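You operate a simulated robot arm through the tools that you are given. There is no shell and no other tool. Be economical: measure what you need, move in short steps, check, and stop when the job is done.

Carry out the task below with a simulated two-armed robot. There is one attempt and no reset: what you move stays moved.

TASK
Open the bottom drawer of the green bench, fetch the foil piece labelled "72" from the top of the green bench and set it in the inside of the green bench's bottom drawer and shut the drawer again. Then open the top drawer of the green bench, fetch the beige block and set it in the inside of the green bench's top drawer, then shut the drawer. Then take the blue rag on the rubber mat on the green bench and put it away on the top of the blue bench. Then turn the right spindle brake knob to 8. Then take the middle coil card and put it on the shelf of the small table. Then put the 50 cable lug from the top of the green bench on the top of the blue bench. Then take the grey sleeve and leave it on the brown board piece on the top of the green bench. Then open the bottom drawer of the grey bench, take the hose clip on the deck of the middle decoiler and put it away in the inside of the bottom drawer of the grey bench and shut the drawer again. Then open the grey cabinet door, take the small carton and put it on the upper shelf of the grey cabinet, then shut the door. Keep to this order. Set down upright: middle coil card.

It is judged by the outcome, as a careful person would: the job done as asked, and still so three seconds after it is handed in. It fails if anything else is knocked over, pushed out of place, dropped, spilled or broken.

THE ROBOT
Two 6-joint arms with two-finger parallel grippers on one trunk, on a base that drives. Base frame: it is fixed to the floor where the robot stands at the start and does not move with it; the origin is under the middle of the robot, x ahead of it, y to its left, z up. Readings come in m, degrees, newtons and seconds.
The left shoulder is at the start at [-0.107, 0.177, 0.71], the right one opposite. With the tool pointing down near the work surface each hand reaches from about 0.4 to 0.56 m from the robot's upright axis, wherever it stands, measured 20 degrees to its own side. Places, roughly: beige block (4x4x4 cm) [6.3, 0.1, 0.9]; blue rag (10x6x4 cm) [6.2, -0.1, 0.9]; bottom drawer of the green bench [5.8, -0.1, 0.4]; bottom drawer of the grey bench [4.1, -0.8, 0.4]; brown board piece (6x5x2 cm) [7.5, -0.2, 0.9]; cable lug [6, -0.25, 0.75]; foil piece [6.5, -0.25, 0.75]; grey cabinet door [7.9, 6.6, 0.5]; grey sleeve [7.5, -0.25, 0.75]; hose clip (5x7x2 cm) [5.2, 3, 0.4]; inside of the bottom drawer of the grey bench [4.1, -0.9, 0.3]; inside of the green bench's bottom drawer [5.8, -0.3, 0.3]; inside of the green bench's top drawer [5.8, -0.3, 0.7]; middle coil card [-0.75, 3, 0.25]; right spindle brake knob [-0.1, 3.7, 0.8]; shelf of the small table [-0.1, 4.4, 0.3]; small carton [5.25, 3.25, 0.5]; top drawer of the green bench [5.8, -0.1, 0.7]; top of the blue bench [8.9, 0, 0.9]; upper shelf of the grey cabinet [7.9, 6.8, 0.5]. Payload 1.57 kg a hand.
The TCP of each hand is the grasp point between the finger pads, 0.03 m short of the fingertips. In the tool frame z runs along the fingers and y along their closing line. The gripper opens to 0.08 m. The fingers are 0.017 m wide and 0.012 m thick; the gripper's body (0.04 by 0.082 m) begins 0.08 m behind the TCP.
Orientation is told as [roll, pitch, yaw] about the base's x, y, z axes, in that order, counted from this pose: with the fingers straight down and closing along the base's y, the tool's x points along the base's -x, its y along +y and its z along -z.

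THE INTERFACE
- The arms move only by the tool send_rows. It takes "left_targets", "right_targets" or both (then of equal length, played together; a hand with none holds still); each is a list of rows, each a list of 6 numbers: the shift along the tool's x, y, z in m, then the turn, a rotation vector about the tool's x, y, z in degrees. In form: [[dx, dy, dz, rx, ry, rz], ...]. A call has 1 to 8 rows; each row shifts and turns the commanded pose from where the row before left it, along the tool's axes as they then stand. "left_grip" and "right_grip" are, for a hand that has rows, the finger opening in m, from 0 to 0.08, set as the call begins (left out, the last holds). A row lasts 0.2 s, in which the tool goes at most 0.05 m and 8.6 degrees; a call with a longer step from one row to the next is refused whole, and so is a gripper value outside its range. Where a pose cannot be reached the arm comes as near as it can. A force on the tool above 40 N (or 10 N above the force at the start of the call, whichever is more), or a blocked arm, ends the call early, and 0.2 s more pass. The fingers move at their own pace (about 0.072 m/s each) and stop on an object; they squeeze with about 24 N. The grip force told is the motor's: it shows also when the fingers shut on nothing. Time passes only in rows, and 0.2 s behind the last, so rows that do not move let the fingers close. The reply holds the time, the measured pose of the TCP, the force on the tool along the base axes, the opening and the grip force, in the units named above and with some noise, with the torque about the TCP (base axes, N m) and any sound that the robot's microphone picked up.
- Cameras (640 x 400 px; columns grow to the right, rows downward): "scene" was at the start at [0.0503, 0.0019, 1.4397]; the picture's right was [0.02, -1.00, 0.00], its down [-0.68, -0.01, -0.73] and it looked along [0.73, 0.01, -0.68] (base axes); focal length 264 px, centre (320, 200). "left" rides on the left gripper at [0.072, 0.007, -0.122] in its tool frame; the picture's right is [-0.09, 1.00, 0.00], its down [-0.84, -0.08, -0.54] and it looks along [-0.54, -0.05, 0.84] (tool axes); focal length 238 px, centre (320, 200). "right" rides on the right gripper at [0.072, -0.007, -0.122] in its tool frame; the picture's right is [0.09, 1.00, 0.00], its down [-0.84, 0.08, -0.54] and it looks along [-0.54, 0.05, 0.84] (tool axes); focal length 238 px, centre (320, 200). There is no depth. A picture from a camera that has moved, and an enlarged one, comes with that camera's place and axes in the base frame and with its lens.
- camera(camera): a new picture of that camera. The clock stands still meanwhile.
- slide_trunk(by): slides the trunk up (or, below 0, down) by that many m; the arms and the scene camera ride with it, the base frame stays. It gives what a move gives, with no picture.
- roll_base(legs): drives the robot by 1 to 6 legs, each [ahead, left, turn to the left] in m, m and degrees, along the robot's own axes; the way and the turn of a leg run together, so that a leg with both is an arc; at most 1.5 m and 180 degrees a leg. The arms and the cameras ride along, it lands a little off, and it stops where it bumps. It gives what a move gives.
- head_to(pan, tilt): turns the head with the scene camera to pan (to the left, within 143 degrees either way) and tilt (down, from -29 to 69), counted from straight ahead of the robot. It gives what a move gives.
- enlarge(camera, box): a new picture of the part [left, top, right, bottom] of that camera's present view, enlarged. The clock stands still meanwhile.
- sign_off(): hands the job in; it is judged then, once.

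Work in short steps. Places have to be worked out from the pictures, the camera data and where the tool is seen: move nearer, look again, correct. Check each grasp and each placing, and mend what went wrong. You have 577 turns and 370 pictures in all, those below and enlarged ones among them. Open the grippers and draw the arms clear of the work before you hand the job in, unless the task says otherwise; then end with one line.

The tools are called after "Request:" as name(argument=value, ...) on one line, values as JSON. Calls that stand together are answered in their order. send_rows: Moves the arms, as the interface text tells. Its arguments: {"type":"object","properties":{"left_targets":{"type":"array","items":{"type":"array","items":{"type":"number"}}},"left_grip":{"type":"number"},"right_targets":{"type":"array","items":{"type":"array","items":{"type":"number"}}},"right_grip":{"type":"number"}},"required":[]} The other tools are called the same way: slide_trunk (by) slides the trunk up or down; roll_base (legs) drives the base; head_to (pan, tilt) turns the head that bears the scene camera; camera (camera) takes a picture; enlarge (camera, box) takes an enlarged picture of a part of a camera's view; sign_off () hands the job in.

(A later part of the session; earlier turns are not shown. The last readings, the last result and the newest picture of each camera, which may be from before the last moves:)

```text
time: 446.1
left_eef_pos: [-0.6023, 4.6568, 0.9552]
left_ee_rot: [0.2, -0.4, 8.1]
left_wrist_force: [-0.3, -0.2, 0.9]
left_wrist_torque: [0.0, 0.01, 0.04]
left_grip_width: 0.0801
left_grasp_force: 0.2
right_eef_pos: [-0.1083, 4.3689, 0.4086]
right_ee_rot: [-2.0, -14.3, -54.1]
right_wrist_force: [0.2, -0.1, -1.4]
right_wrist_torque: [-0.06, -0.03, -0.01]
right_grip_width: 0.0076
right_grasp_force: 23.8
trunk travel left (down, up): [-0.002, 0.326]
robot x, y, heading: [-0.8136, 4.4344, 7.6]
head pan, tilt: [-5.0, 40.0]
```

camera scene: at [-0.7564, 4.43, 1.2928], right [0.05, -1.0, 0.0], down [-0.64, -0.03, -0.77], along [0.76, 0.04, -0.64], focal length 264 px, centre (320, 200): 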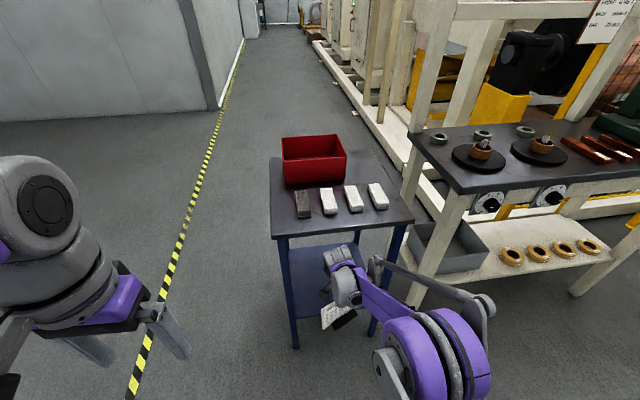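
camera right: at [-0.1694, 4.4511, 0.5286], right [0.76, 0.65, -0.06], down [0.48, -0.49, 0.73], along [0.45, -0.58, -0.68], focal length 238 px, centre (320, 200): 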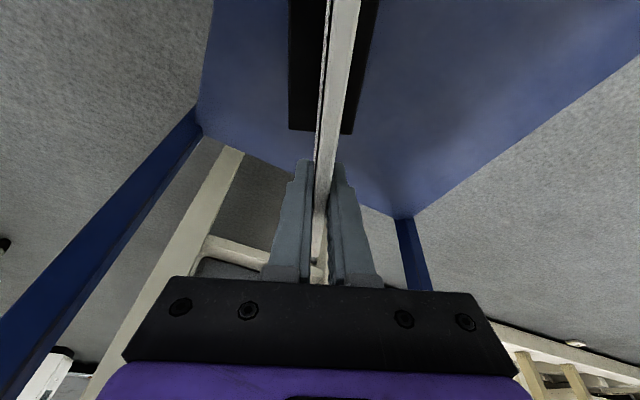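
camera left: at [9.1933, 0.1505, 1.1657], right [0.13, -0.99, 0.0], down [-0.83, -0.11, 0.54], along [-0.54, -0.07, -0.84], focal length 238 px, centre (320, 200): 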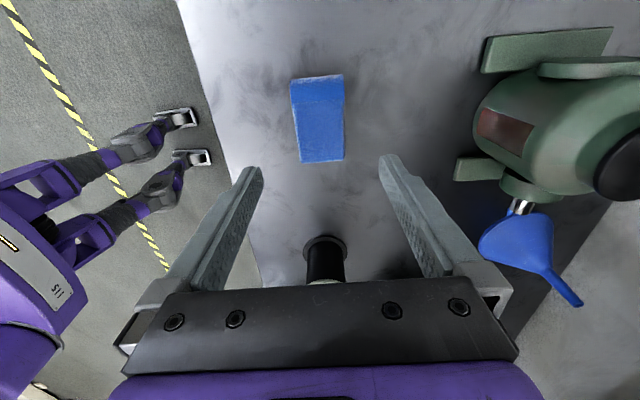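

Request:
send_rows(right_targets=[[0.001, 0, 0.005, 0, 0, 0], [0.001, 0, 0.005, 0, 0, 0], [0.001, 0, 0.005, 0, 0, 0], [0.001, 0, 0.005, 0, 0, 0]])

Request:
camera(camera="right")

```text
time: 447.1
left_eef_pos: [-0.6029, 4.6564, 0.9546]
left_ee_rot: [0.1, -0.4, 8.1]
left_wrist_force: [-0.3, 0.2, 1.2]
left_wrist_torque: [0.04, -0.01, -0.03]
left_grip_width: 0.0799
left_grasp_force: 0.2
right_eef_pos: [-0.1085, 4.3684, 0.3879]
right_ee_rot: [-2.0, -14.3, -54.1]
right_wrist_force: [0.1, -0.1, -2.0]
right_wrist_torque: [-0.05, -0.03, 0.06]
right_grip_width: 0.0078
right_grasp_force: 23.5
trunk travel left (down, up): [-0.002, 0.326]
robot x, y, heading: [-0.8097, 4.4272, 7.6]
head pan, tilt: [-5.0, 40.0]
```

```text
229 pictures are left
camera right: at [-0.1692, 4.4491, 0.4878], right [0.76, 0.65, -0.06], down [0.48, -0.49, 0.73], along [0.45, -0.58, -0.68], focal length 238 px, centre (320, 200)
```

right: 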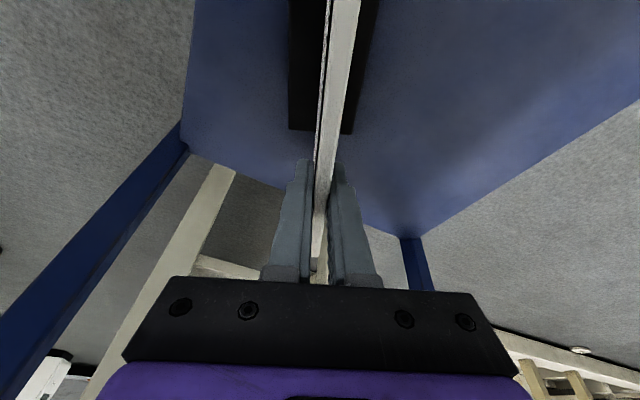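

Request:
send_rows(right_targets=[[0.001, 0, 0.005, 0, 0, 0], [0.001, 0, 0.005, 0, 0, 0], [0.001, 0, 0.005, 0, 0, 0], [0.001, 0, 0.005, 0, 0, 0], [0.001, 0, 0.005, 0, 0, 0]])

Request:
camera(camera="right")

```text
time: 448.3
left_eef_pos: [-0.6036, 4.657, 0.9548]
left_ee_rot: [0.2, -0.4, 8.2]
left_wrist_force: [-0.1, -0.1, -0.2]
left_wrist_torque: [0.0, -0.02, 0.0]
left_grip_width: 0.0803
left_grasp_force: 0.1
right_eef_pos: [-0.1098, 4.3677, 0.3652]
right_ee_rot: [-1.9, -14.6, -54.1]
right_wrist_force: [2.2, 2.1, 24.2]
right_wrist_torque: [0.63, -0.82, 0.04]
right_grip_width: 0.0084
right_grasp_force: 23.9
trunk travel left (down, up): [-0.002, 0.326]
robot x, y, heading: [-0.8089, 4.4252, 7.6]
head pan, tilt: [-5.0, 40.0]
```

```text
228 pictures are left
camera right: at [-0.1705, 4.4479, 0.4641], right [0.76, 0.65, -0.06], down [0.47, -0.49, 0.73], along [0.45, -0.58, -0.68], focal length 238 px, centre (320, 200)
```

right: 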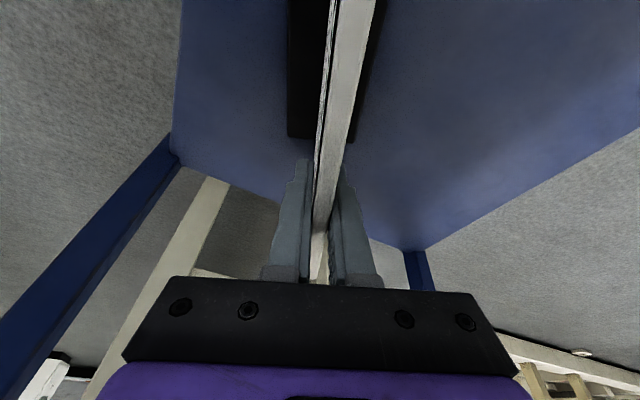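

Contact. Release gently (open to 3 cm) and check that it stands.

Request:
send_rows(right_targets=[[0, 0, 0, 0, 0, 0], [0, 0, 0, 0, 0, 0], [0, 0, 0, 0, 0, 0]], right_grip=0.03)

Request:
camera(camera="right")

```text
time: 449.1
left_eef_pos: [-0.6019, 4.6565, 0.9559]
left_ee_rot: [0.0, -0.3, 8.1]
left_wrist_force: [0.9, -0.5, 0.0]
left_wrist_torque: [0.01, 0.0, -0.03]
left_grip_width: 0.0801
left_grasp_force: 0.0
right_eef_pos: [-0.1089, 4.3678, 0.3635]
right_ee_rot: [-2.0, -14.5, -54.1]
right_wrist_force: [-0.1, -0.4, 0.2]
right_wrist_torque: [-0.03, 0.01, 0.03]
right_grip_width: 0.0299
right_grasp_force: 0.0
trunk travel left (down, up): [-0.002, 0.326]
robot x, y, heading: [-0.8109, 4.4252, 7.7]
head pan, tilt: [-5.0, 40.0]
```

```text
227 pictures are left
camera right: at [-0.1698, 4.4473, 0.4624], right [0.76, 0.65, -0.06], down [0.47, -0.49, 0.73], along [0.45, -0.58, -0.68], focal length 238 px, centre (320, 200)
```

right: 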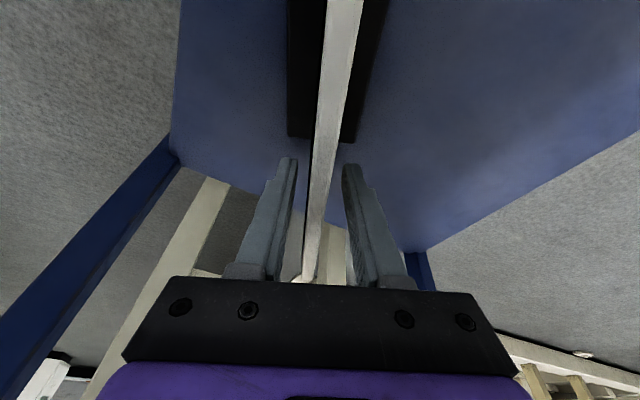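

It stands. Open fully, lift 6.5 cm and check.

Request:
send_rows(right_targets=[[0, 0, 0, 0, 0, 0], [-0.005, 0, -0.02, 0, 0, 0], [-0.005, 0, -0.02, 0, 0, 0], [-0.005, 0, -0.025, 0, 0, 0]], right_grip=0.05)

Request:
camera(camera="right")

```text
time: 450.1
left_eef_pos: [-0.6026, 4.6562, 0.9547]
left_ee_rot: [0.1, -0.3, 8.1]
left_wrist_force: [-0.2, 0.0, -0.6]
left_wrist_torque: [0.04, 0.02, 0.06]
left_grip_width: 0.0802
left_grasp_force: 0.0
right_eef_pos: [-0.1077, 4.3707, 0.4302]
right_ee_rot: [-2.1, -14.3, -54.1]
right_wrist_force: [0.3, -0.7, 0.2]
right_wrist_torque: [0.01, 0.0, 0.02]
right_grip_width: 0.0498
right_grasp_force: 0.1
trunk travel left (down, up): [-0.002, 0.326]
robot x, y, heading: [-0.8114, 4.4308, 7.7]
head pan, tilt: [-5.0, 40.0]
```

```text
226 pictures are left
camera right: at [-0.1685, 4.4499, 0.5303], right [0.76, 0.65, -0.06], down [0.48, -0.49, 0.73], along [0.45, -0.58, -0.68], focal length 238 px, centre (320, 200)
```

right: 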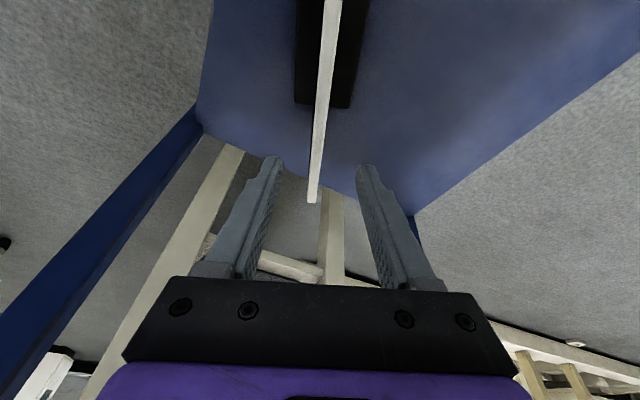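

Request:
send_rows(right_targets=[[-0.005, 0, -0.025, 0, 0, 0]])

Request:
roll_base(legs=[[-0.4, 0, 0]])

Request:
enlarge(camera="scene", box=[200, 100, 400, 330])

```text
time: 450.5
left_eef_pos: [-0.5962, 4.6565, 0.9525]
left_ee_rot: [0.1, 0.0, 8.1]
left_wrist_force: [-0.1, 0.7, 0.0]
left_wrist_torque: [-0.04, -0.02, 0.0]
left_grip_width: 0.0799
left_grasp_force: 0.1
right_eef_pos: [-0.1033, 4.3714, 0.4452]
right_ee_rot: [-2.3, -14.1, -54.2]
right_wrist_force: [0.9, 0.5, 1.2]
right_wrist_torque: [-0.02, 0.01, -0.02]
right_grip_width: 0.0497
right_grasp_force: 0.0
trunk travel left (down, up): [-0.002, 0.326]
robot x, y, heading: [-0.8094, 4.4303, 7.5]
head pan, tilt: [-5.0, 40.0]
```

```text
time: 453.0
left_eef_pos: [-0.9995, 4.6011, 0.9537]
left_ee_rot: [0.1, -0.3, 7.6]
left_wrist_force: [-0.8, -0.8, -1.2]
left_wrist_torque: [0.02, -0.01, -0.02]
left_grip_width: 0.0799
left_grasp_force: 0.0
right_eef_pos: [-0.5072, 4.3133, 0.4539]
right_ee_rot: [-2.0, -14.2, -54.6]
right_wrist_force: [0.0, 0.7, 0.5]
right_wrist_torque: [0.01, -0.03, -0.02]
right_grip_width: 0.05
right_grasp_force: 0.2
trunk travel left (down, up): [-0.002, 0.326]
robot x, y, heading: [-1.209, 4.3782, 7.3]
head pan, tilt: [-5.0, 40.0]
```

```text
1.74 times, centred on (300, 215) of scene
camera zoom: at [-1.1175, 4.382, 1.2928], right [0.04, -1.0, 0.0], down [-0.64, -0.02, -0.77], along [0.77, 0.03, -0.64], focal length 458 px, centre (355, 174)
```

zoom: 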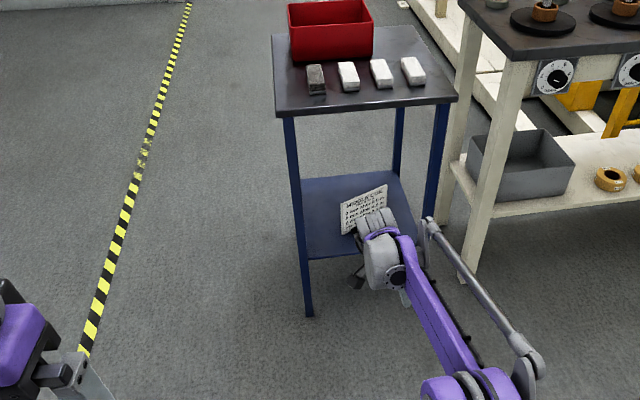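

The middle card stands on the small table's shelf. Now return for the cable lug: raise the trunk and turn to heading 99°.

Request:
slide_trunk(by=0.32)

Request:
roll_base(legs=[[0, 0, 91.9], [-0.4, -0.3, 0], [-0.14, -0.3, 0]])

Request:
head_to(pan=0, tilt=60)

Request:
camera(camera="scene")

```text
time: 456.2
left_eef_pos: [-0.9993, 4.603, 1.2746]
left_ee_rot: [0.1, -0.3, 7.6]
left_wrist_force: [-0.1, -0.4, 0.4]
left_wrist_torque: [-0.01, -0.02, -0.02]
left_grip_width: 0.08
left_grasp_force: 0.2
right_eef_pos: [-0.4376, 4.3224, 0.8544]
right_ee_rot: [3.1, -17.5, -56.1]
right_wrist_force: [-0.5, -1.0, 0.2]
right_wrist_torque: [-0.01, -0.08, -0.02]
right_grip_width: 0.0501
right_grasp_force: 0.1
trunk travel left (down, up): [-0.322, 0.006]
robot x, y, heading: [-1.2094, 4.3748, 6.9]
head pan, tilt: [-5.0, 40.0]
```

```text
time: 466.1
left_eef_pos: [-0.7733, 4.1358, 1.2742]
left_ee_rot: [0.1, -0.3, 99.0]
left_wrist_force: [-0.1, 0.3, -0.5]
left_wrist_torque: [-0.02, 0.02, 0.02]
left_grip_width: 0.0799
left_grasp_force: 0.0
right_eef_pos: [-0.5065, 4.7033, 0.8549]
right_ee_rot: [3.1, -17.5, 35.2]
right_wrist_force: [-0.1, -0.3, 0.1]
right_wrist_torque: [0.02, 0.01, 0.02]
right_grip_width: 0.0498
right_grasp_force: 0.0
trunk travel left (down, up): [-0.322, 0.006]
robot x, y, heading: [-0.5454, 3.926, 98.3]
head pan, tilt: [-5.0, 40.0]
```

```text
time: 466.9
left_eef_pos: [-0.7741, 4.1359, 1.2747]
left_ee_rot: [0.1, -0.3, 98.9]
left_wrist_force: [-0.2, 0.7, -0.1]
left_wrist_torque: [-0.02, 0.03, 0.01]
left_grip_width: 0.0799
left_grasp_force: 0.0
right_eef_pos: [-0.5079, 4.7031, 0.855]
right_ee_rot: [3.1, -17.6, 35.2]
right_wrist_force: [0.0, 1.2, 1.2]
right_wrist_torque: [-0.03, 0.0, 0.0]
right_grip_width: 0.05
right_grasp_force: 0.1
trunk travel left (down, up): [-0.322, 0.006]
robot x, y, heading: [-0.5433, 3.9288, 98.5]
head pan, tilt: [0.0, 60.0]
```

```text
224 pictures are left
camera scene: at [-0.5472, 3.9526, 1.5931], right [0.99, 0.15, 0.0], down [0.13, -0.86, -0.5], along [-0.07, 0.5, -0.87], focal length 264 px, centre (320, 200)
```

scene: 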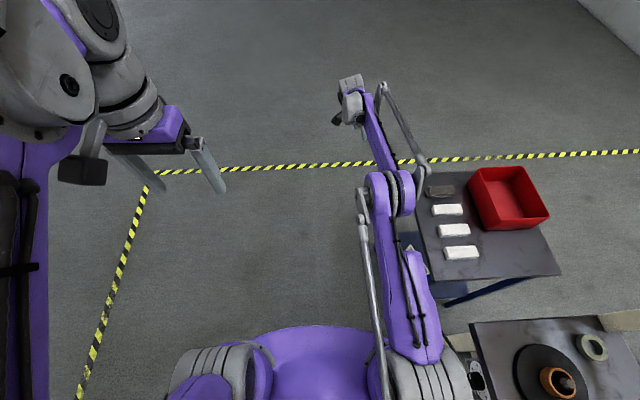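

Reverse through the corridor and on to the open aisle.

Request:
roll_base(legs=[[0, 0, 0.6], [-0.8, 0, 0], [-0.8, 0, 0], [-1.4, 0, 0]])

```text
time: 482.0
left_eef_pos: [-0.2924, 1.1608, 1.2751]
left_ee_rot: [0.1, -0.3, 100.1]
left_wrist_force: [-0.4, 0.4, 0.3]
left_wrist_torque: [0.02, -0.03, -0.03]
left_grip_width: 0.08
left_grasp_force: 0.0
right_eef_pos: [-0.0345, 1.7334, 0.8561]
right_ee_rot: [3.1, -17.5, 36.3]
right_wrist_force: [0.1, 0.4, 0.0]
right_wrist_torque: [0.0, 0.01, -0.02]
right_grip_width: 0.05
right_grasp_force: 0.0
trunk travel left (down, up): [-0.322, 0.006]
robot x, y, heading: [-0.0598, 0.9578, 99.8]
head pan, tilt: [0.0, 60.0]
```

Return the right hand to a neutral, retracted, pointing-down pose.

Request:
send_rows(right_targets=[[0.017, -0.034, -0.02, 0, 6, 0], [0.017, -0.034, -0.02, 0, 6, 0], [0.017, -0.034, -0.02, 0, 5.5, 0], [0.017, -0.034, -0.02, 0, 0, 0], [0.017, -0.034, -0.02, 0, 0, 0], [0, 0, -0.02, 0, 0, -8.5], [0, 0, -0.02, 0, 0, -8.5], [0, 0, -0.02, 0, 0, -8.5]], right_grip=0.08)

Request:
send_rows(right_targets=[[0, 0, 0, 0, 0, -8.5], [0, 0, 0, 0, 0, -8.5], [0, 0, 0, 0, 0, -8.5], [0, 0, 0, 0, 0, -8.5], [0, 0, 0, 0, 0, -4]])

```text
time: 483.8
left_eef_pos: [-0.2922, 1.1613, 1.2753]
left_ee_rot: [0.1, -0.3, 100.0]
left_wrist_force: [-0.5, -0.4, 0.2]
left_wrist_torque: [-0.01, -0.02, 0.0]
left_grip_width: 0.0803
left_grasp_force: 0.0
right_eef_pos: [-0.0611, 1.5137, 0.9845]
right_ee_rot: [-8.0, -13.3, 62.9]
right_wrist_force: [-0.1, 0.9, 0.5]
right_wrist_torque: [0.01, -0.01, 0.02]
right_grip_width: 0.08
right_grasp_force: 0.1
right hand out of reach, approached as far as the arm can: row 1, 2, 3
trunk travel left (down, up): [-0.322, 0.006]
robot x, y, heading: [-0.0585, 0.9609, 99.7]
head pan, tilt: [0.0, 60.0]
```

```text
time: 485.0
left_eef_pos: [-0.2915, 1.1612, 1.2749]
left_ee_rot: [0.1, -0.3, 100.1]
left_wrist_force: [0.9, -0.1, 0.1]
left_wrist_torque: [0.01, -0.02, -0.01]
left_grip_width: 0.08
left_grasp_force: 0.0
right_eef_pos: [-0.0603, 1.5141, 0.9854]
right_ee_rot: [-14.5, -5.5, 100.7]
right_wrist_force: [0.0, 0.3, -0.1]
right_wrist_torque: [0.04, -0.04, -0.02]
right_grip_width: 0.0804
right_grasp_force: 0.1
trunk travel left (down, up): [-0.322, 0.006]
robot x, y, heading: [-0.0586, 0.9578, 99.4]
head pan, tilt: [0.0, 60.0]
```

Request:
send_rows(right_targets=[[0.03, -0.03, 0, 0, 0, 0], [0.03, -0.03, 0, 0, 0, 0], [0.03, -0.03, 0, -5, 2, 0], [0, -0.02, 0, -5, 2, 0], [0, 0, 0, -4.5, 1.5, 0]])

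Request:
send_rows(left_targets=[[-0.03, 0, 0.03, 0, 0, 0], [-0.03, 0, 0.03, 0, 0, 0], [-0.03, 0, 0.03, 0, 0, 0], [-0.03, 0, 0.03, 0, 0, 0], [-0.03, 0, 0.03, 0, 0, 0], [0, 0, 0.03, 0, 0.3, 0]])

```text
time: 486.2
left_eef_pos: [-0.2916, 1.1611, 1.2748]
left_ee_rot: [0.2, -0.2, 100.0]
left_wrist_force: [-0.4, 0.3, 0.2]
left_wrist_torque: [0.0, 0.01, 0.0]
left_grip_width: 0.0799
left_grasp_force: 0.1
right_eef_pos: [0.0435, 1.4379, 1.0012]
right_ee_rot: [-15.3, -2.9, 100.6]
right_wrist_force: [-0.3, -1.4, 0.1]
right_wrist_torque: [-0.02, -0.03, 0.01]
right_grip_width: 0.0803
right_grasp_force: 0.0
right hand out of reach, approached as far as the arm can: row 3, 4, 5
trunk travel left (down, up): [-0.322, 0.006]
robot x, y, heading: [-0.0557, 0.9612, 99.5]
head pan, tilt: [0.0, 60.0]
```

```text
time: 487.6
left_eef_pos: [-0.3194, 1.3096, 1.0954]
left_ee_rot: [0.1, 0.0, 99.9]
left_wrist_force: [-0.4, 0.1, 0.6]
left_wrist_torque: [0.0, 0.01, 0.0]
left_grip_width: 0.0801
left_grasp_force: 0.0
right_eef_pos: [0.0446, 1.4379, 1.0019]
right_ee_rot: [-15.3, -2.8, 100.7]
right_wrist_force: [0.8, 0.6, 0.4]
right_wrist_torque: [0.02, 0.0, 0.0]
right_grip_width: 0.08
right_grasp_force: 0.0
trunk travel left (down, up): [-0.322, 0.006]
robot x, y, heading: [-0.0591, 0.9539, 99.4]
head pan, tilt: [0.0, 60.0]
```

The right wrist seems near a joint limit in this branch; try straightening at a lower height.

Request:
send_rows(right_targets=[[0, 0, 0.04, 0, 0, 0], [0, 0, 0.04, 0, 0, 0], [0, 0, 0.04, 0, 0, 0], [0, 0, 0.04, 0, 0, 0], [0, 0, 0, -5, 1, 0], [0, 0, 0, -5, 1, 0], [0, 0, 0, -5, 1, 0]])

Request:
head_to(pan=-25, tilt=55)

Request:
camera(camera="scene")

```text
time: 489.2
left_eef_pos: [-0.3195, 1.3109, 1.0945]
left_ee_rot: [0.2, 0.1, 100.0]
left_wrist_force: [-0.4, -1.4, 0.4]
left_wrist_torque: [0.0, 0.02, -0.02]
left_grip_width: 0.0799
left_grasp_force: 0.0
right_eef_pos: [0.0448, 1.442, 0.8482]
right_ee_rot: [-15.3, -2.9, 100.3]
right_wrist_force: [0.0, 0.7, 0.1]
right_wrist_torque: [0.01, 0.01, 0.0]
right_grip_width: 0.0803
right_grasp_force: 0.0
right hand out of reach, approached as far as the arm can: row 1, 2, 3, 4, 5, 6, 7
trunk travel left (down, up): [-0.322, 0.006]
robot x, y, heading: [-0.0571, 0.9577, 99.2]
head pan, tilt: [0.0, 60.0]
```

```text
time: 490.1
left_eef_pos: [-0.3191, 1.3095, 1.0958]
left_ee_rot: [0.1, 0.0, 100.1]
left_wrist_force: [0.3, -0.7, -0.7]
left_wrist_torque: [0.01, 0.03, -0.02]
left_grip_width: 0.0804
left_grasp_force: 0.1
right_eef_pos: [0.0451, 1.4405, 0.8502]
right_ee_rot: [-15.3, -2.9, 100.3]
right_wrist_force: [1.1, -0.3, 0.1]
right_wrist_torque: [-0.01, 0.0, 0.03]
right_grip_width: 0.0799
right_grasp_force: 0.1
trunk travel left (down, up): [-0.322, 0.006]
robot x, y, heading: [-0.0594, 0.961, 99.6]
head pan, tilt: [-25.0, 55.0]
```

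```text
223 pictures are left
camera scene: at [-0.0321, 0.9856, 1.5991], right [0.96, -0.27, 0.0], down [-0.22, -0.79, -0.57], along [0.15, 0.55, -0.82], focal length 264 px, centre (320, 200)
```

scene: 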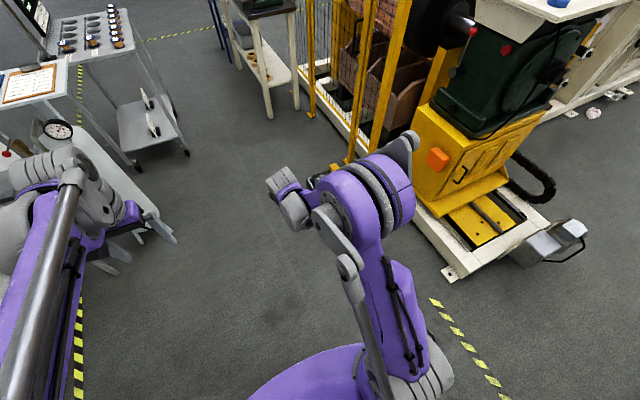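

The right arm is in an awkward branch; I'll do the rest with the left hand and just stow the right one high and close.

Request:
send_rows(right_targets=[[0.03, 0, -0.03, 0, 0, 0], [0.03, 0, -0.03, 0, 0, 0], [0.03, 0, -0.03, 0, 0, 0], [0.03, 0, -0.03, 0, 0, 0], [0, 0, -0.04, 0, 0, 0], [0, 0, -0.04, 0, 0, 0], [0, 0, -0.04, 0, 0, 0]])

```text
time: 491.7
left_eef_pos: [-0.3198, 1.3082, 1.0955]
left_ee_rot: [0.1, 0.0, 100.0]
left_wrist_force: [0.2, -0.2, 0.5]
left_wrist_torque: [0.0, 0.0, 0.0]
left_grip_width: 0.0799
left_grasp_force: 0.1
right_eef_pos: [0.0051, 1.3019, 1.0753]
right_ee_rot: [-15.3, -3.0, 100.1]
right_wrist_force: [-0.2, 0.4, -0.9]
right_wrist_torque: [-0.04, 0.02, 0.02]
right_grip_width: 0.08
right_grasp_force: 0.1
trunk travel left (down, up): [-0.322, 0.006]
robot x, y, heading: [-0.0551, 0.9565, 99.3]
head pan, tilt: [-25.0, 55.0]
```

Turn to face +x and drive along the aisle back to the green bench.

Request:
roll_base(legs=[[0, 0, -99.3], [0.3, -0.3, 0], [1.3, 0, 0], [1.4, 0.1, 0], [1.4, 0.15, 0], [1.1, 0.1, 0]])

```text
time: 523.7
left_eef_pos: [5.8465, 1.2392, 1.0959]
left_ee_rot: [0.1, 0.0, -0.7]
left_wrist_force: [-0.4, -0.6, -0.7]
left_wrist_torque: [-0.03, 0.0, -0.02]
left_grip_width: 0.0798
left_grasp_force: 0.1
right_eef_pos: [5.7771, 0.9218, 1.0762]
right_ee_rot: [-15.4, -3.0, -0.5]
right_wrist_force: [0.1, 0.0, -0.7]
right_wrist_torque: [0.01, -0.01, -0.05]
right_grip_width: 0.0802
right_grasp_force: 0.1
trunk travel left (down, up): [-0.322, 0.006]
robot x, y, heading: [5.4529, 1.0488, -1.1]
head pan, tilt: [-25.0, 55.0]
```

Request:
roll_base(legs=[[0, 0, -77.4], [0.35, 0.05, 0]])

Request:
send_rows(left_targets=[[-0.04, 0, 0, 0, 0, 0], [-0.04, 0, 0, 0, 0, 0], [-0.04, 0, 0, 0, 0, 0], [-0.04, 0, 0.02, 0, 0, 0], [-0.04, 0, 0.02, 0, 0, 0], [-0.03, 0, 0.03, 0, 0, 0]])

Request:
head_to(pan=10, tilt=45)

Request:
camera(camera="scene")

Request:
camera(camera="left")

```text
time: 529.3
left_eef_pos: [5.8464, 0.3727, 1.0948]
left_ee_rot: [0.1, 0.0, -77.8]
left_wrist_force: [-0.1, -0.3, -0.2]
left_wrist_torque: [-0.01, 0.01, 0.0]
left_grip_width: 0.0798
left_grasp_force: 0.0
right_eef_pos: [5.5218, 0.3673, 1.0752]
right_ee_rot: [-15.3, -3.0, -77.6]
right_wrist_force: [0.4, -0.3, -0.3]
right_wrist_torque: [-0.02, 0.01, 0.0]
right_grip_width: 0.08
right_grasp_force: 0.1
trunk travel left (down, up): [-0.322, 0.006]
robot x, y, heading: [5.5718, 0.7117, -78.2]
head pan, tilt: [-25.0, 55.0]
```

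```text
time: 530.7
left_eef_pos: [5.8954, 0.147, 1.0269]
left_ee_rot: [0.1, 0.2, -77.9]
left_wrist_force: [0.0, -0.3, 0.1]
left_wrist_torque: [0.0, 0.01, 0.0]
left_grip_width: 0.0802
left_grasp_force: 0.0
right_eef_pos: [5.5212, 0.365, 1.0753]
right_ee_rot: [-15.3, -3.0, -77.5]
right_wrist_force: [0.4, -0.1, 0.1]
right_wrist_torque: [0.02, 0.0, 0.02]
right_grip_width: 0.0799
right_grasp_force: 0.1
trunk travel left (down, up): [-0.322, 0.006]
robot x, y, heading: [5.574, 0.7148, -78.1]
head pan, tilt: [-25.0, 55.0]
```

```text
time: 531.7
left_eef_pos: [5.8955, 0.149, 1.0279]
left_ee_rot: [0.1, 0.0, -77.8]
left_wrist_force: [-0.1, -0.3, 0.3]
left_wrist_torque: [0.01, 0.01, 0.01]
left_grip_width: 0.08
left_grasp_force: 0.0
right_eef_pos: [5.5214, 0.3664, 1.0748]
right_ee_rot: [-15.3, -3.0, -77.5]
right_wrist_force: [0.2, 0.4, -0.5]
right_wrist_torque: [0.0, -0.02, 0.02]
right_grip_width: 0.0798
right_grasp_force: 0.0
trunk travel left (down, up): [-0.322, 0.006]
robot x, y, heading: [5.5729, 0.7129, -78.4]
head pan, tilt: [10.0, 45.0]
```

```text
222 pictures are left
camera scene: at [5.5941, 0.6796, 1.6125], right [-0.93, -0.37, 0.0], down [-0.26, 0.66, -0.71], along [0.26, -0.66, -0.71], focal length 264 px, centre (320, 200)
```

scene: 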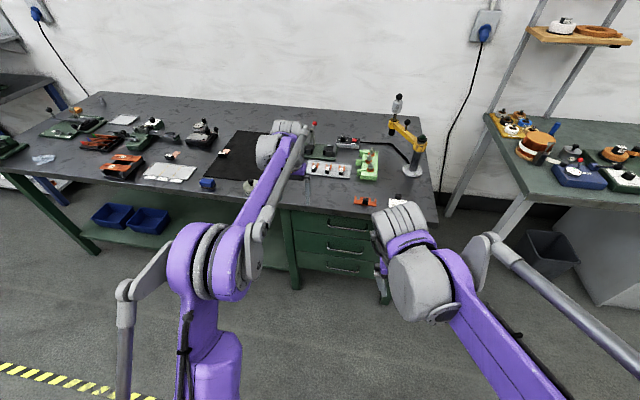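

```text
221 pictures are left
camera left: at [5.8858, 0.2196, 1.1488], right [0.99, 0.12, 0.0], down [0.1, -0.83, 0.54], along [0.07, -0.54, -0.84], focal length 238 px, centre (320, 200)
```

left: 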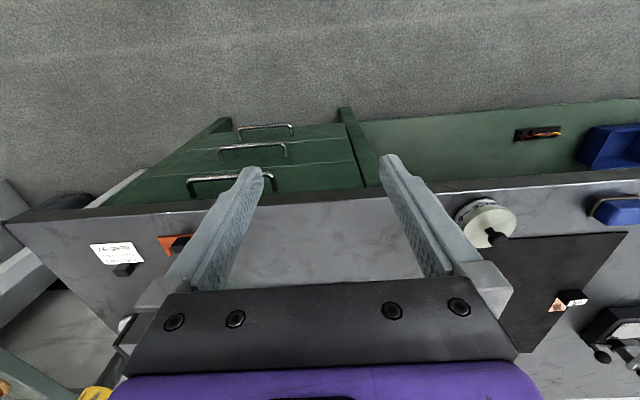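

Request:
roll_base(legs=[[0.3, -0.06, 0]])

Request:
camera(camera="left")

```text
time: 533.8
left_eef_pos: [5.8992, -0.1507, 1.0267]
left_ee_rot: [0.0, 0.0, -77.8]
left_wrist_force: [0.9, -0.7, -0.2]
left_wrist_torque: [-0.01, 0.01, -0.01]
left_grip_width: 0.08
left_grasp_force: 0.0
right_eef_pos: [5.5241, 0.0665, 1.0759]
right_ee_rot: [-15.2, -3.0, -77.4]
right_wrist_force: [0.2, 0.2, 0.7]
right_wrist_torque: [0.01, 0.01, 0.03]
right_grip_width: 0.0798
right_grasp_force: 0.1
trunk travel left (down, up): [-0.322, 0.006]
robot x, y, heading: [5.573, 0.4147, -78.0]
head pan, tilt: [10.0, 45.0]
```

```text
220 pictures are left
camera left: at [5.8886, -0.0796, 1.1484], right [0.99, 0.12, 0.0], down [0.1, -0.83, 0.54], along [0.07, -0.54, -0.84], focal length 238 px, centre (320, 200)
```

left: 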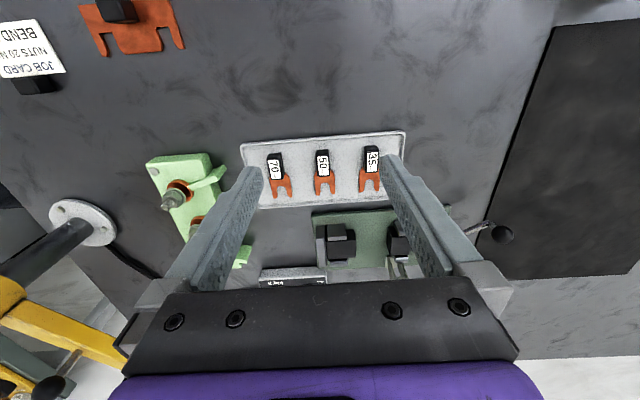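

The middle lug is "50" at (5.908, -0.202). Move over it with a narrow opening (35 mm).

Request:
send_rows(left_targets=[[-0.026, -0.002, 0.02, 0, 0, 0], [-0.026, 0, 0.03, 0, 0, 0], [0, 0, 0.03, 0, 0, 0], [0, 0, 0.015, 0, 0, 0]], left_grip=0.036)

Request:
camera(camera="left")

```text
time: 534.8
left_eef_pos: [5.9072, -0.203, 0.9309]
left_ee_rot: [0.1, 0.0, -77.7]
left_wrist_force: [-0.6, 0.1, -0.5]
left_wrist_torque: [0.02, 0.01, -0.01]
left_grip_width: 0.036
left_grasp_force: 0.0
right_eef_pos: [5.5241, 0.0659, 1.0743]
right_ee_rot: [-15.4, -3.1, -77.5]
right_wrist_force: [1.1, 0.1, 0.7]
right_wrist_torque: [0.0, -0.01, 0.02]
right_grip_width: 0.0799
right_grasp_force: 0.0
trunk travel left (down, up): [-0.322, 0.006]
robot x, y, heading: [5.5773, 0.4128, -77.9]
head pan, tilt: [10.0, 45.0]
```

```text
219 pictures are left
camera left: at [5.8985, -0.1319, 1.0525], right [0.99, 0.12, 0.0], down [0.1, -0.83, 0.54], along [0.07, -0.54, -0.84], focal length 238 px, centre (320, 200)
```

left: 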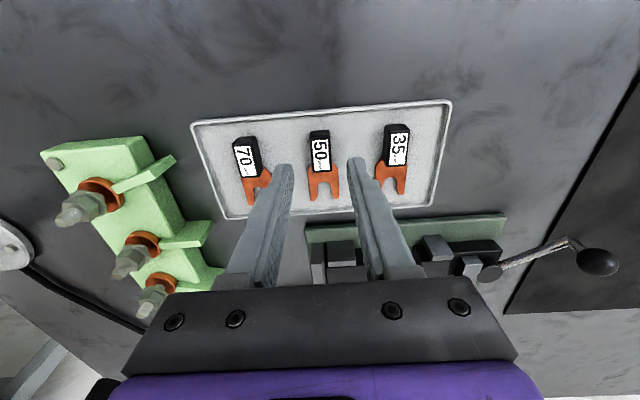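

Request:
send_rows(left_targets=[[0.003, 0, 0.02, 0, 0, 0], [0, 0, 0.017, 0, 0, 0]])

Request:
send_rows(left_targets=[[0, 0, 0, 0, 0, 0], [0, 0, 0, 0, 0, 0], [0, 0, 0, 0, 0, 0]], left_grip=0.0)

Request:
camera(camera="left")

```text
time: 535.4
left_eef_pos: [5.9075, -0.2003, 0.893]
left_ee_rot: [0.1, 0.0, -77.7]
left_wrist_force: [0.3, -0.2, 0.6]
left_wrist_torque: [0.02, 0.01, -0.01]
left_grip_width: 0.0359
left_grasp_force: 0.1
right_eef_pos: [5.5236, 0.0651, 1.0756]
right_ee_rot: [-15.3, -3.0, -77.4]
right_wrist_force: [0.0, -0.4, 0.1]
right_wrist_torque: [-0.01, 0.0, -0.02]
right_grip_width: 0.08
right_grasp_force: 0.0
trunk travel left (down, up): [-0.322, 0.006]
robot x, y, heading: [5.5729, 0.4123, -78.3]
head pan, tilt: [10.0, 45.0]
```

```text
time: 536.2
left_eef_pos: [5.9063, -0.2011, 0.8939]
left_ee_rot: [0.1, 0.0, -77.7]
left_wrist_force: [0.0, 0.0, 1.0]
left_wrist_torque: [0.0, -0.01, 0.01]
left_grip_width: 0.016
left_grasp_force: 24.3
right_eef_pos: [5.5258, 0.0653, 1.0751]
right_ee_rot: [-15.3, -3.1, -77.4]
right_wrist_force: [0.7, -0.3, 0.1]
right_wrist_torque: [0.01, 0.02, -0.01]
right_grip_width: 0.0798
right_grasp_force: 0.0
trunk travel left (down, up): [-0.322, 0.006]
robot x, y, heading: [5.5759, 0.4095, -78.1]
head pan, tilt: [10.0, 45.0]
```

```text
218 pictures are left
camera left: at [5.8974, -0.1288, 1.015], right [0.99, 0.12, 0.0], down [0.1, -0.83, 0.54], along [0.07, -0.54, -0.84], focal length 238 px, centre (320, 200)
```

left: 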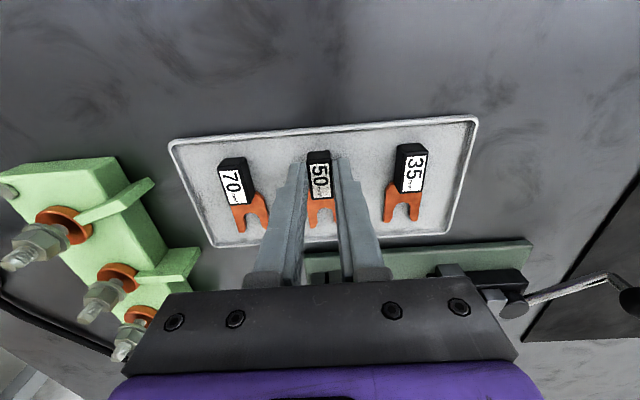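

Gripped (16 mm). Lift.

Request:
send_rows(left_targets=[[0, 0, -0.03, 0, 0, 0], [0, 0, -0.04, 0, 0, 0], [0, 0, -0.04, 0, 0, 0], [0, 0, -0.03, 0, 0, 0]])

Request:
camera(camera="left")

```text
time: 537.2
left_eef_pos: [5.9055, -0.1969, 1.0355]
left_ee_rot: [0.2, 0.0, -77.6]
left_wrist_force: [0.2, 0.0, -0.7]
left_wrist_torque: [0.02, -0.03, 0.03]
left_grip_width: 0.0161
left_grasp_force: 24.0
right_eef_pos: [5.524, 0.0665, 1.076]
right_ee_rot: [-15.3, -3.0, -77.5]
right_wrist_force: [0.3, -0.4, 0.1]
right_wrist_torque: [0.01, 0.0, 0.01]
right_grip_width: 0.0803
right_grasp_force: 0.0
trunk travel left (down, up): [-0.322, 0.006]
robot x, y, heading: [5.5756, 0.4105, -78.1]
head pan, tilt: [10.0, 45.0]
```

```text
217 pictures are left
camera left: at [5.8964, -0.1274, 1.1568], right [0.99, 0.12, 0.0], down [0.1, -0.83, 0.54], along [0.07, -0.54, -0.84], focal length 238 px, centre (320, 200)
```

left: 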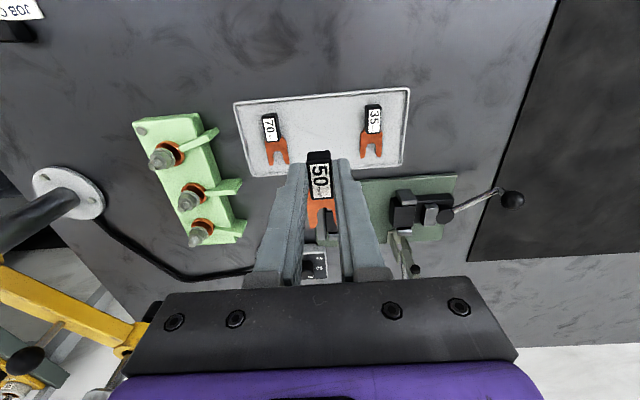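

Back off and strafe to the blue bench.

Request:
roll_base(legs=[[-0.5, 0, 0], [0, 1.2, 0], [0, 1.2, 0], [0, 0.95, 0]])

Request:
camera(camera="scene")

```text
time: 569.2
left_eef_pos: [9.0984, 1.0912, 1.0348]
left_ee_rot: [0.1, 0.1, -74.5]
left_wrist_force: [0.3, 0.1, -0.9]
left_wrist_torque: [0.0, 0.02, 0.02]
left_grip_width: 0.0162
left_grasp_force: 24.3
right_eef_pos: [8.7029, 1.3333, 1.0759]
right_ee_rot: [-15.3, -3.0, -74.2]
right_wrist_force: [-0.6, -1.0, -0.5]
right_wrist_torque: [0.0, 0.01, -0.01]
right_grip_width: 0.08
right_grasp_force: 0.0
trunk travel left (down, up): [-0.322, 0.006]
robot x, y, heading: [8.7343, 1.6811, -74.7]
head pan, tilt: [10.0, 45.0]
```

```text
216 pictures are left
camera scene: at [8.7561, 1.6511, 1.6125], right [-0.91, -0.42, 0.0], down [-0.3, 0.64, -0.71], along [0.3, -0.64, -0.71], focal length 264 px, centre (320, 200)
```

scene: 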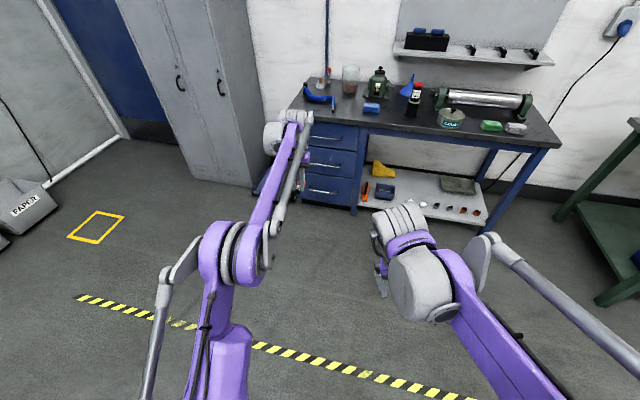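

Request:
roll_base(legs=[[0, 0.03, -3.2], [0.8, 0, 0]])

Request:
camera(camera="left")

```text
time: 574.1
left_eef_pos: [9.2787, 0.2952, 1.0351]
left_ee_rot: [0.1, 0.0, -76.5]
left_wrist_force: [-0.4, 0.4, -0.3]
left_wrist_torque: [0.01, 0.0, -0.02]
left_grip_width: 0.0161
left_grasp_force: 23.9
right_eef_pos: [8.8905, 0.5536, 1.0738]
right_ee_rot: [-15.2, -3.0, -76.3]
right_wrist_force: [0.5, 0.3, -0.7]
right_wrist_torque: [0.0, -0.07, 0.01]
right_grip_width: 0.0802
right_grasp_force: 0.0
trunk travel left (down, up): [-0.322, 0.006]
robot x, y, heading: [8.933, 0.8991, -77.2]
head pan, tilt: [10.0, 45.0]
```

```text
215 pictures are left
camera left: at [9.2671, 0.3669, 1.1561], right [0.99, 0.14, 0.0], down [0.12, -0.83, 0.54], along [0.08, -0.54, -0.84], focal length 238 px, centre (320, 200)
```

left: 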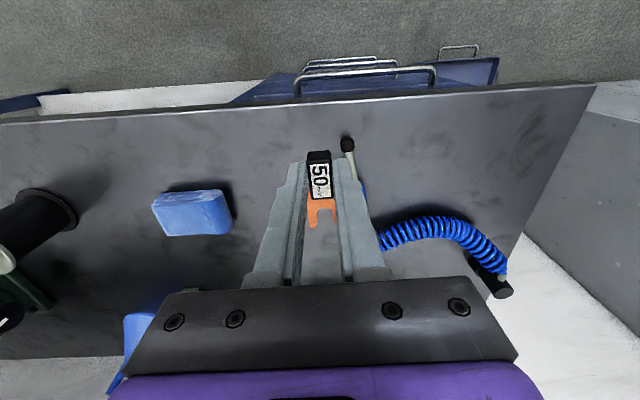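

A coiled hose lies right; place the lug at (9.225, 0.205), between rag and hose.

Request:
send_rows(left_targets=[[-0.025, -0.024, 0, 0, 0, 0], [-0.025, -0.024, 0, 0, 0, 0], [-0.026, -0.024, 0, 0, 0, 0], [0, 0, 0.04, 0, 0, 0], [0, 0, 0.04, 0, 0, 0], [0, 0, 0.03, 0, 0, 0]])

Request:
camera(camera="left")

```text
time: 575.5
left_eef_pos: [9.2193, 0.2489, 0.9122]
left_ee_rot: [0.1, 0.1, -76.6]
left_wrist_force: [-0.6, 0.2, -0.3]
left_wrist_torque: [0.01, -0.03, -0.04]
left_grip_width: 0.0164
left_grasp_force: 23.6
left hand out of reach, approached as far as the arm can: row 2, 3
right_eef_pos: [8.8918, 0.5525, 1.0761]
right_ee_rot: [-15.3, -3.0, -76.3]
right_wrist_force: [-0.3, 0.1, 0.4]
right_wrist_torque: [-0.02, -0.02, 0.0]
right_grip_width: 0.0801
right_grasp_force: 0.1
trunk travel left (down, up): [-0.322, 0.006]
robot x, y, heading: [8.9351, 0.9005, -77.3]
head pan, tilt: [10.0, 45.0]
```

```text
214 pictures are left
camera left: at [9.2087, 0.3184, 1.0338], right [0.99, 0.14, 0.0], down [0.12, -0.83, 0.54], along [0.08, -0.54, -0.84], focal length 238 px, centre (320, 200)
```

left: 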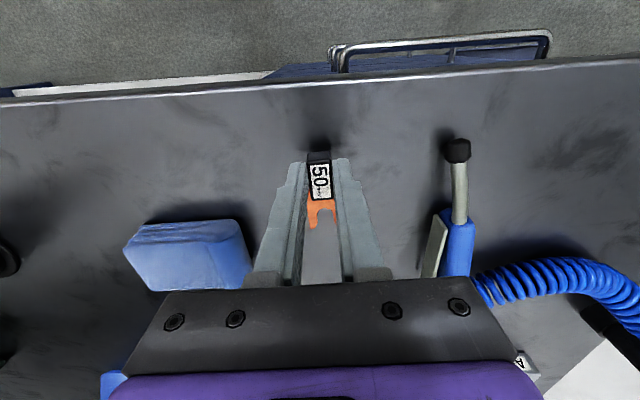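

Request:
roll_base(legs=[[0.05, 0, 0]])

Request:
send_rows(left_targets=[[0, 0, 0.008, 0, 0, 0], [0, 0, 0.006, 0, 0, 0], [0, 0, 0.005, 0, 0, 0], [0, 0, 0.005, 0, 0, 0]])

Request:
camera(camera="left")

```text
time: 576.4
left_eef_pos: [9.2293, 0.1996, 0.9125]
left_ee_rot: [0.1, 0.0, -76.7]
left_wrist_force: [-0.6, 0.6, -0.1]
left_wrist_torque: [0.0, -0.01, 0.03]
left_grip_width: 0.0163
left_grasp_force: 24.2
right_eef_pos: [8.9016, 0.5059, 1.0745]
right_ee_rot: [-15.4, -3.0, -76.4]
right_wrist_force: [0.0, 0.0, -0.7]
right_wrist_torque: [-0.01, 0.0, 0.02]
right_grip_width: 0.0801
right_grasp_force: 0.0
trunk travel left (down, up): [-0.322, 0.006]
robot x, y, heading: [8.9468, 0.8544, -77.2]
head pan, tilt: [10.0, 45.0]
```

```text
time: 577.4
left_eef_pos: [9.2298, 0.1996, 0.891]
left_ee_rot: [0.3, -0.1, -76.7]
left_wrist_force: [1.8, -1.4, 24.3]
left_wrist_torque: [-0.05, -0.05, 0.07]
left_grip_width: 0.0161
left_grasp_force: 23.8
right_eef_pos: [8.901, 0.5071, 1.0763]
right_ee_rot: [-15.3, -3.3, -76.3]
right_wrist_force: [0.3, -0.8, -0.1]
right_wrist_torque: [-0.01, 0.01, 0.01]
right_grip_width: 0.08
right_grasp_force: 0.0
trunk travel left (down, up): [-0.322, 0.006]
robot x, y, heading: [8.9465, 0.8553, -77.2]
head pan, tilt: [10.0, 45.0]
```

```text
213 pictures are left
camera left: at [9.2186, 0.2712, 1.012], right [0.99, 0.14, 0.0], down [0.12, -0.83, 0.54], along [0.08, -0.54, -0.84], focal length 238 px, centre (320, 200)
```

left: 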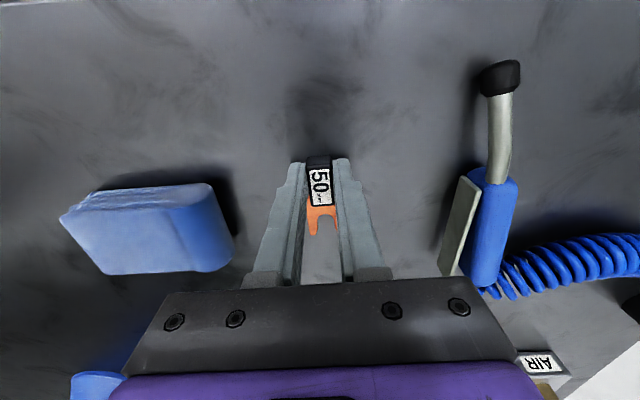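

Contact at z≈0.89. Release (modest opening) and lift.

Request:
send_rows(left_targets=[[0, 0, 0, 0, 0, 0], [0, 0, 0, 0, 0, 0], [0, 0, -0.03, 0, 0, 0], [0, 0, -0.04, 0, 0, 0], [0, 0, -0.04, 0, 0, 0], [0, 0, -0.03, 0, 0, 0]], left_grip=0.045)

Request:
camera(camera="left")

```text
time: 578.8
left_eef_pos: [9.2326, 0.2008, 1.0287]
left_ee_rot: [0.1, 0.1, -76.6]
left_wrist_force: [0.2, 0.4, -0.4]
left_wrist_torque: [0.0, 0.01, 0.0]
left_grip_width: 0.0452
left_grasp_force: 0.1
right_eef_pos: [8.9027, 0.5058, 1.0749]
right_ee_rot: [-15.3, -3.0, -76.5]
right_wrist_force: [0.4, 0.3, 0.0]
right_wrist_torque: [0.01, -0.01, -0.05]
right_grip_width: 0.0801
right_grasp_force: 0.2
trunk travel left (down, up): [-0.322, 0.006]
robot x, y, heading: [8.9456, 0.8537, -77.0]
head pan, tilt: [10.0, 45.0]
```

```text
212 pictures are left
camera left: at [9.2206, 0.2704, 1.1496], right [0.99, 0.14, 0.0], down [0.12, -0.83, 0.54], along [0.08, -0.54, -0.84], focal length 238 px, centre (320, 200)
```

left: 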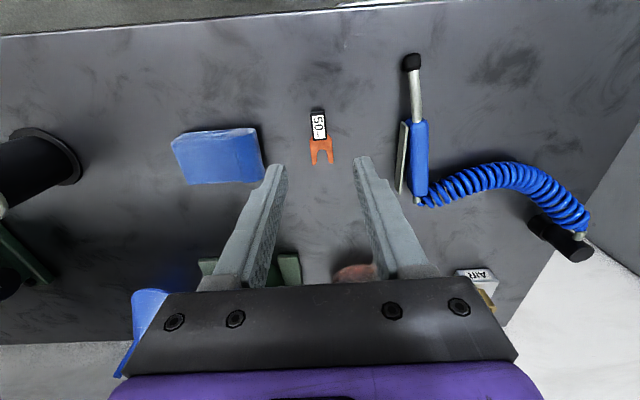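

Lug done. Next the grey sleeve: back off and strafe right to the green bench's left end.

Request:
roll_base(legs=[[-0.45, 0, -1.5], [0, -1.45, 0]])

Request:
head_to(pan=0, tilt=42)

Request:
camera(camera="scene")

```text
time: 593.9
left_eef_pos: [7.7183, 0.3402, 1.0281]
left_ee_rot: [0.2, 0.0, -77.7]
left_wrist_force: [0.1, 0.3, 0.5]
left_wrist_torque: [-0.02, 0.0, -0.02]
left_grip_width: 0.0451
left_grasp_force: 0.2
right_eef_pos: [7.3949, 0.6528, 1.0744]
right_ee_rot: [-15.2, -3.0, -77.4]
right_wrist_force: [-0.5, 0.4, -0.4]
right_wrist_torque: [0.0, -0.02, -0.01]
right_grip_width: 0.0798
right_grasp_force: 0.1
trunk travel left (down, up): [-0.322, 0.006]
robot x, y, heading: [7.4474, 1.0005, -78.2]
head pan, tilt: [10.0, 45.0]
```

```text
time: 594.6
left_eef_pos: [7.7189, 0.341, 1.0269]
left_ee_rot: [0.1, -0.1, -77.6]
left_wrist_force: [-0.2, -0.2, 0.0]
left_wrist_torque: [0.01, 0.02, 0.04]
left_grip_width: 0.0454
left_grasp_force: 0.1
right_eef_pos: [7.3951, 0.6517, 1.0755]
right_ee_rot: [-15.2, -3.0, -77.4]
right_wrist_force: [-0.5, 0.8, -0.6]
right_wrist_torque: [0.02, 0.01, -0.01]
right_grip_width: 0.0798
right_grasp_force: 0.0
trunk travel left (down, up): [-0.322, 0.006]
robot x, y, heading: [7.4462, 0.9989, -77.7]
head pan, tilt: [0.0, 42.0]
```

```text
211 pictures are left
camera scene: at [7.4537, 0.9588, 1.6168], right [-0.98, -0.21, 0.0], down [-0.14, 0.65, -0.74], along [0.15, -0.73, -0.67], focal length 264 px, centre (320, 200)
```

scene: 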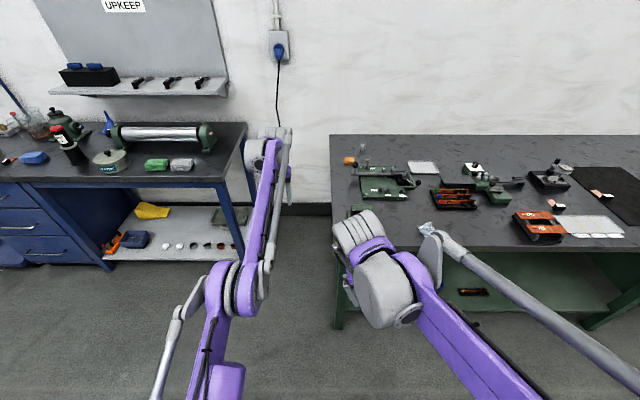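

Request:
enlarge(camera="scene", box=[320, 125, 460, 260])

```text
2.96 times, centred on (390, 192) of scene
camera zoom: at [7.4537, 0.9588, 1.6168], right [-0.98, -0.21, 0.0], down [-0.14, 0.65, -0.74], along [0.15, -0.73, -0.67], focal length 781 px, centre (113, 222)
```

zoom: 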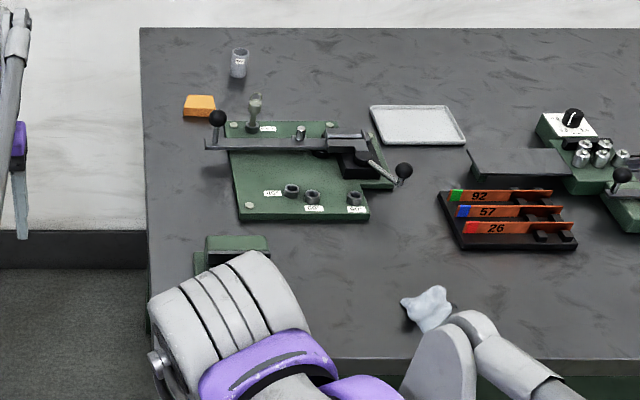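

The sleeve stands at ≈(7.48, -0.317), the brown board at ≈(7.54, -0.19), deep on the bench. I'll need a tilted reach; test the tilt here over the gap.

Request:
send_rows(left_targets=[[0, 0, 0, 0, -8.5, 0], [0, 0, 0, 0, -8.5, 0], [0, 0, 0, 0, -8.5, 0], [0, 0, 0, 0, -8.5, 0], [0, 0, 0, 0, -8.5, 0], [0, 0, 0, 0, -8.5, 0], [0, 0, 0, 0, -4, 0]], left_grip=0.06)

Request:
send_rows(left_targets=[[0, 0, 0.04, 0, 0, 0], [-0.02, 0, 0.04, 0, 0, 0], [-0.02, 0, 0.04, 0, 0, 0], [-0.01, 0, 0.02, 0, 0, 0]])

```text
time: 596.2
left_eef_pos: [7.7196, 0.3407, 1.0285]
left_ee_rot: [0.3, -55.1, -77.9]
left_wrist_force: [-0.5, 0.3, -0.9]
left_wrist_torque: [0.02, 0.05, 0.01]
left_grip_width: 0.0599
left_grasp_force: 0.0
right_eef_pos: [7.3944, 0.6518, 1.0747]
right_ee_rot: [-15.3, -3.1, -77.3]
right_wrist_force: [0.2, 0.5, 0.4]
right_wrist_torque: [-0.01, 0.04, 0.01]
right_grip_width: 0.0803
right_grasp_force: 0.0
trunk travel left (down, up): [-0.322, 0.006]
robot x, y, heading: [7.4459, 0.9976, -78.1]
head pan, tilt: [0.0, 42.0]
```

```text
time: 597.2
left_eef_pos: [7.7514, 0.1998, 0.9883]
left_ee_rot: [0.2, -55.0, -77.9]
left_wrist_force: [0.3, 0.4, -0.1]
left_wrist_torque: [-0.03, -0.01, 0.03]
left_grip_width: 0.0601
left_grasp_force: 0.1
right_eef_pos: [7.3948, 0.6511, 1.0754]
right_ee_rot: [-15.4, -3.0, -77.5]
right_wrist_force: [0.6, 0.4, -0.5]
right_wrist_torque: [-0.01, 0.03, 0.01]
right_grip_width: 0.0801
right_grasp_force: 0.1
trunk travel left (down, up): [-0.322, 0.006]
robot x, y, heading: [7.4447, 1.0008, -78.1]
head pan, tilt: [0.0, 42.0]
```

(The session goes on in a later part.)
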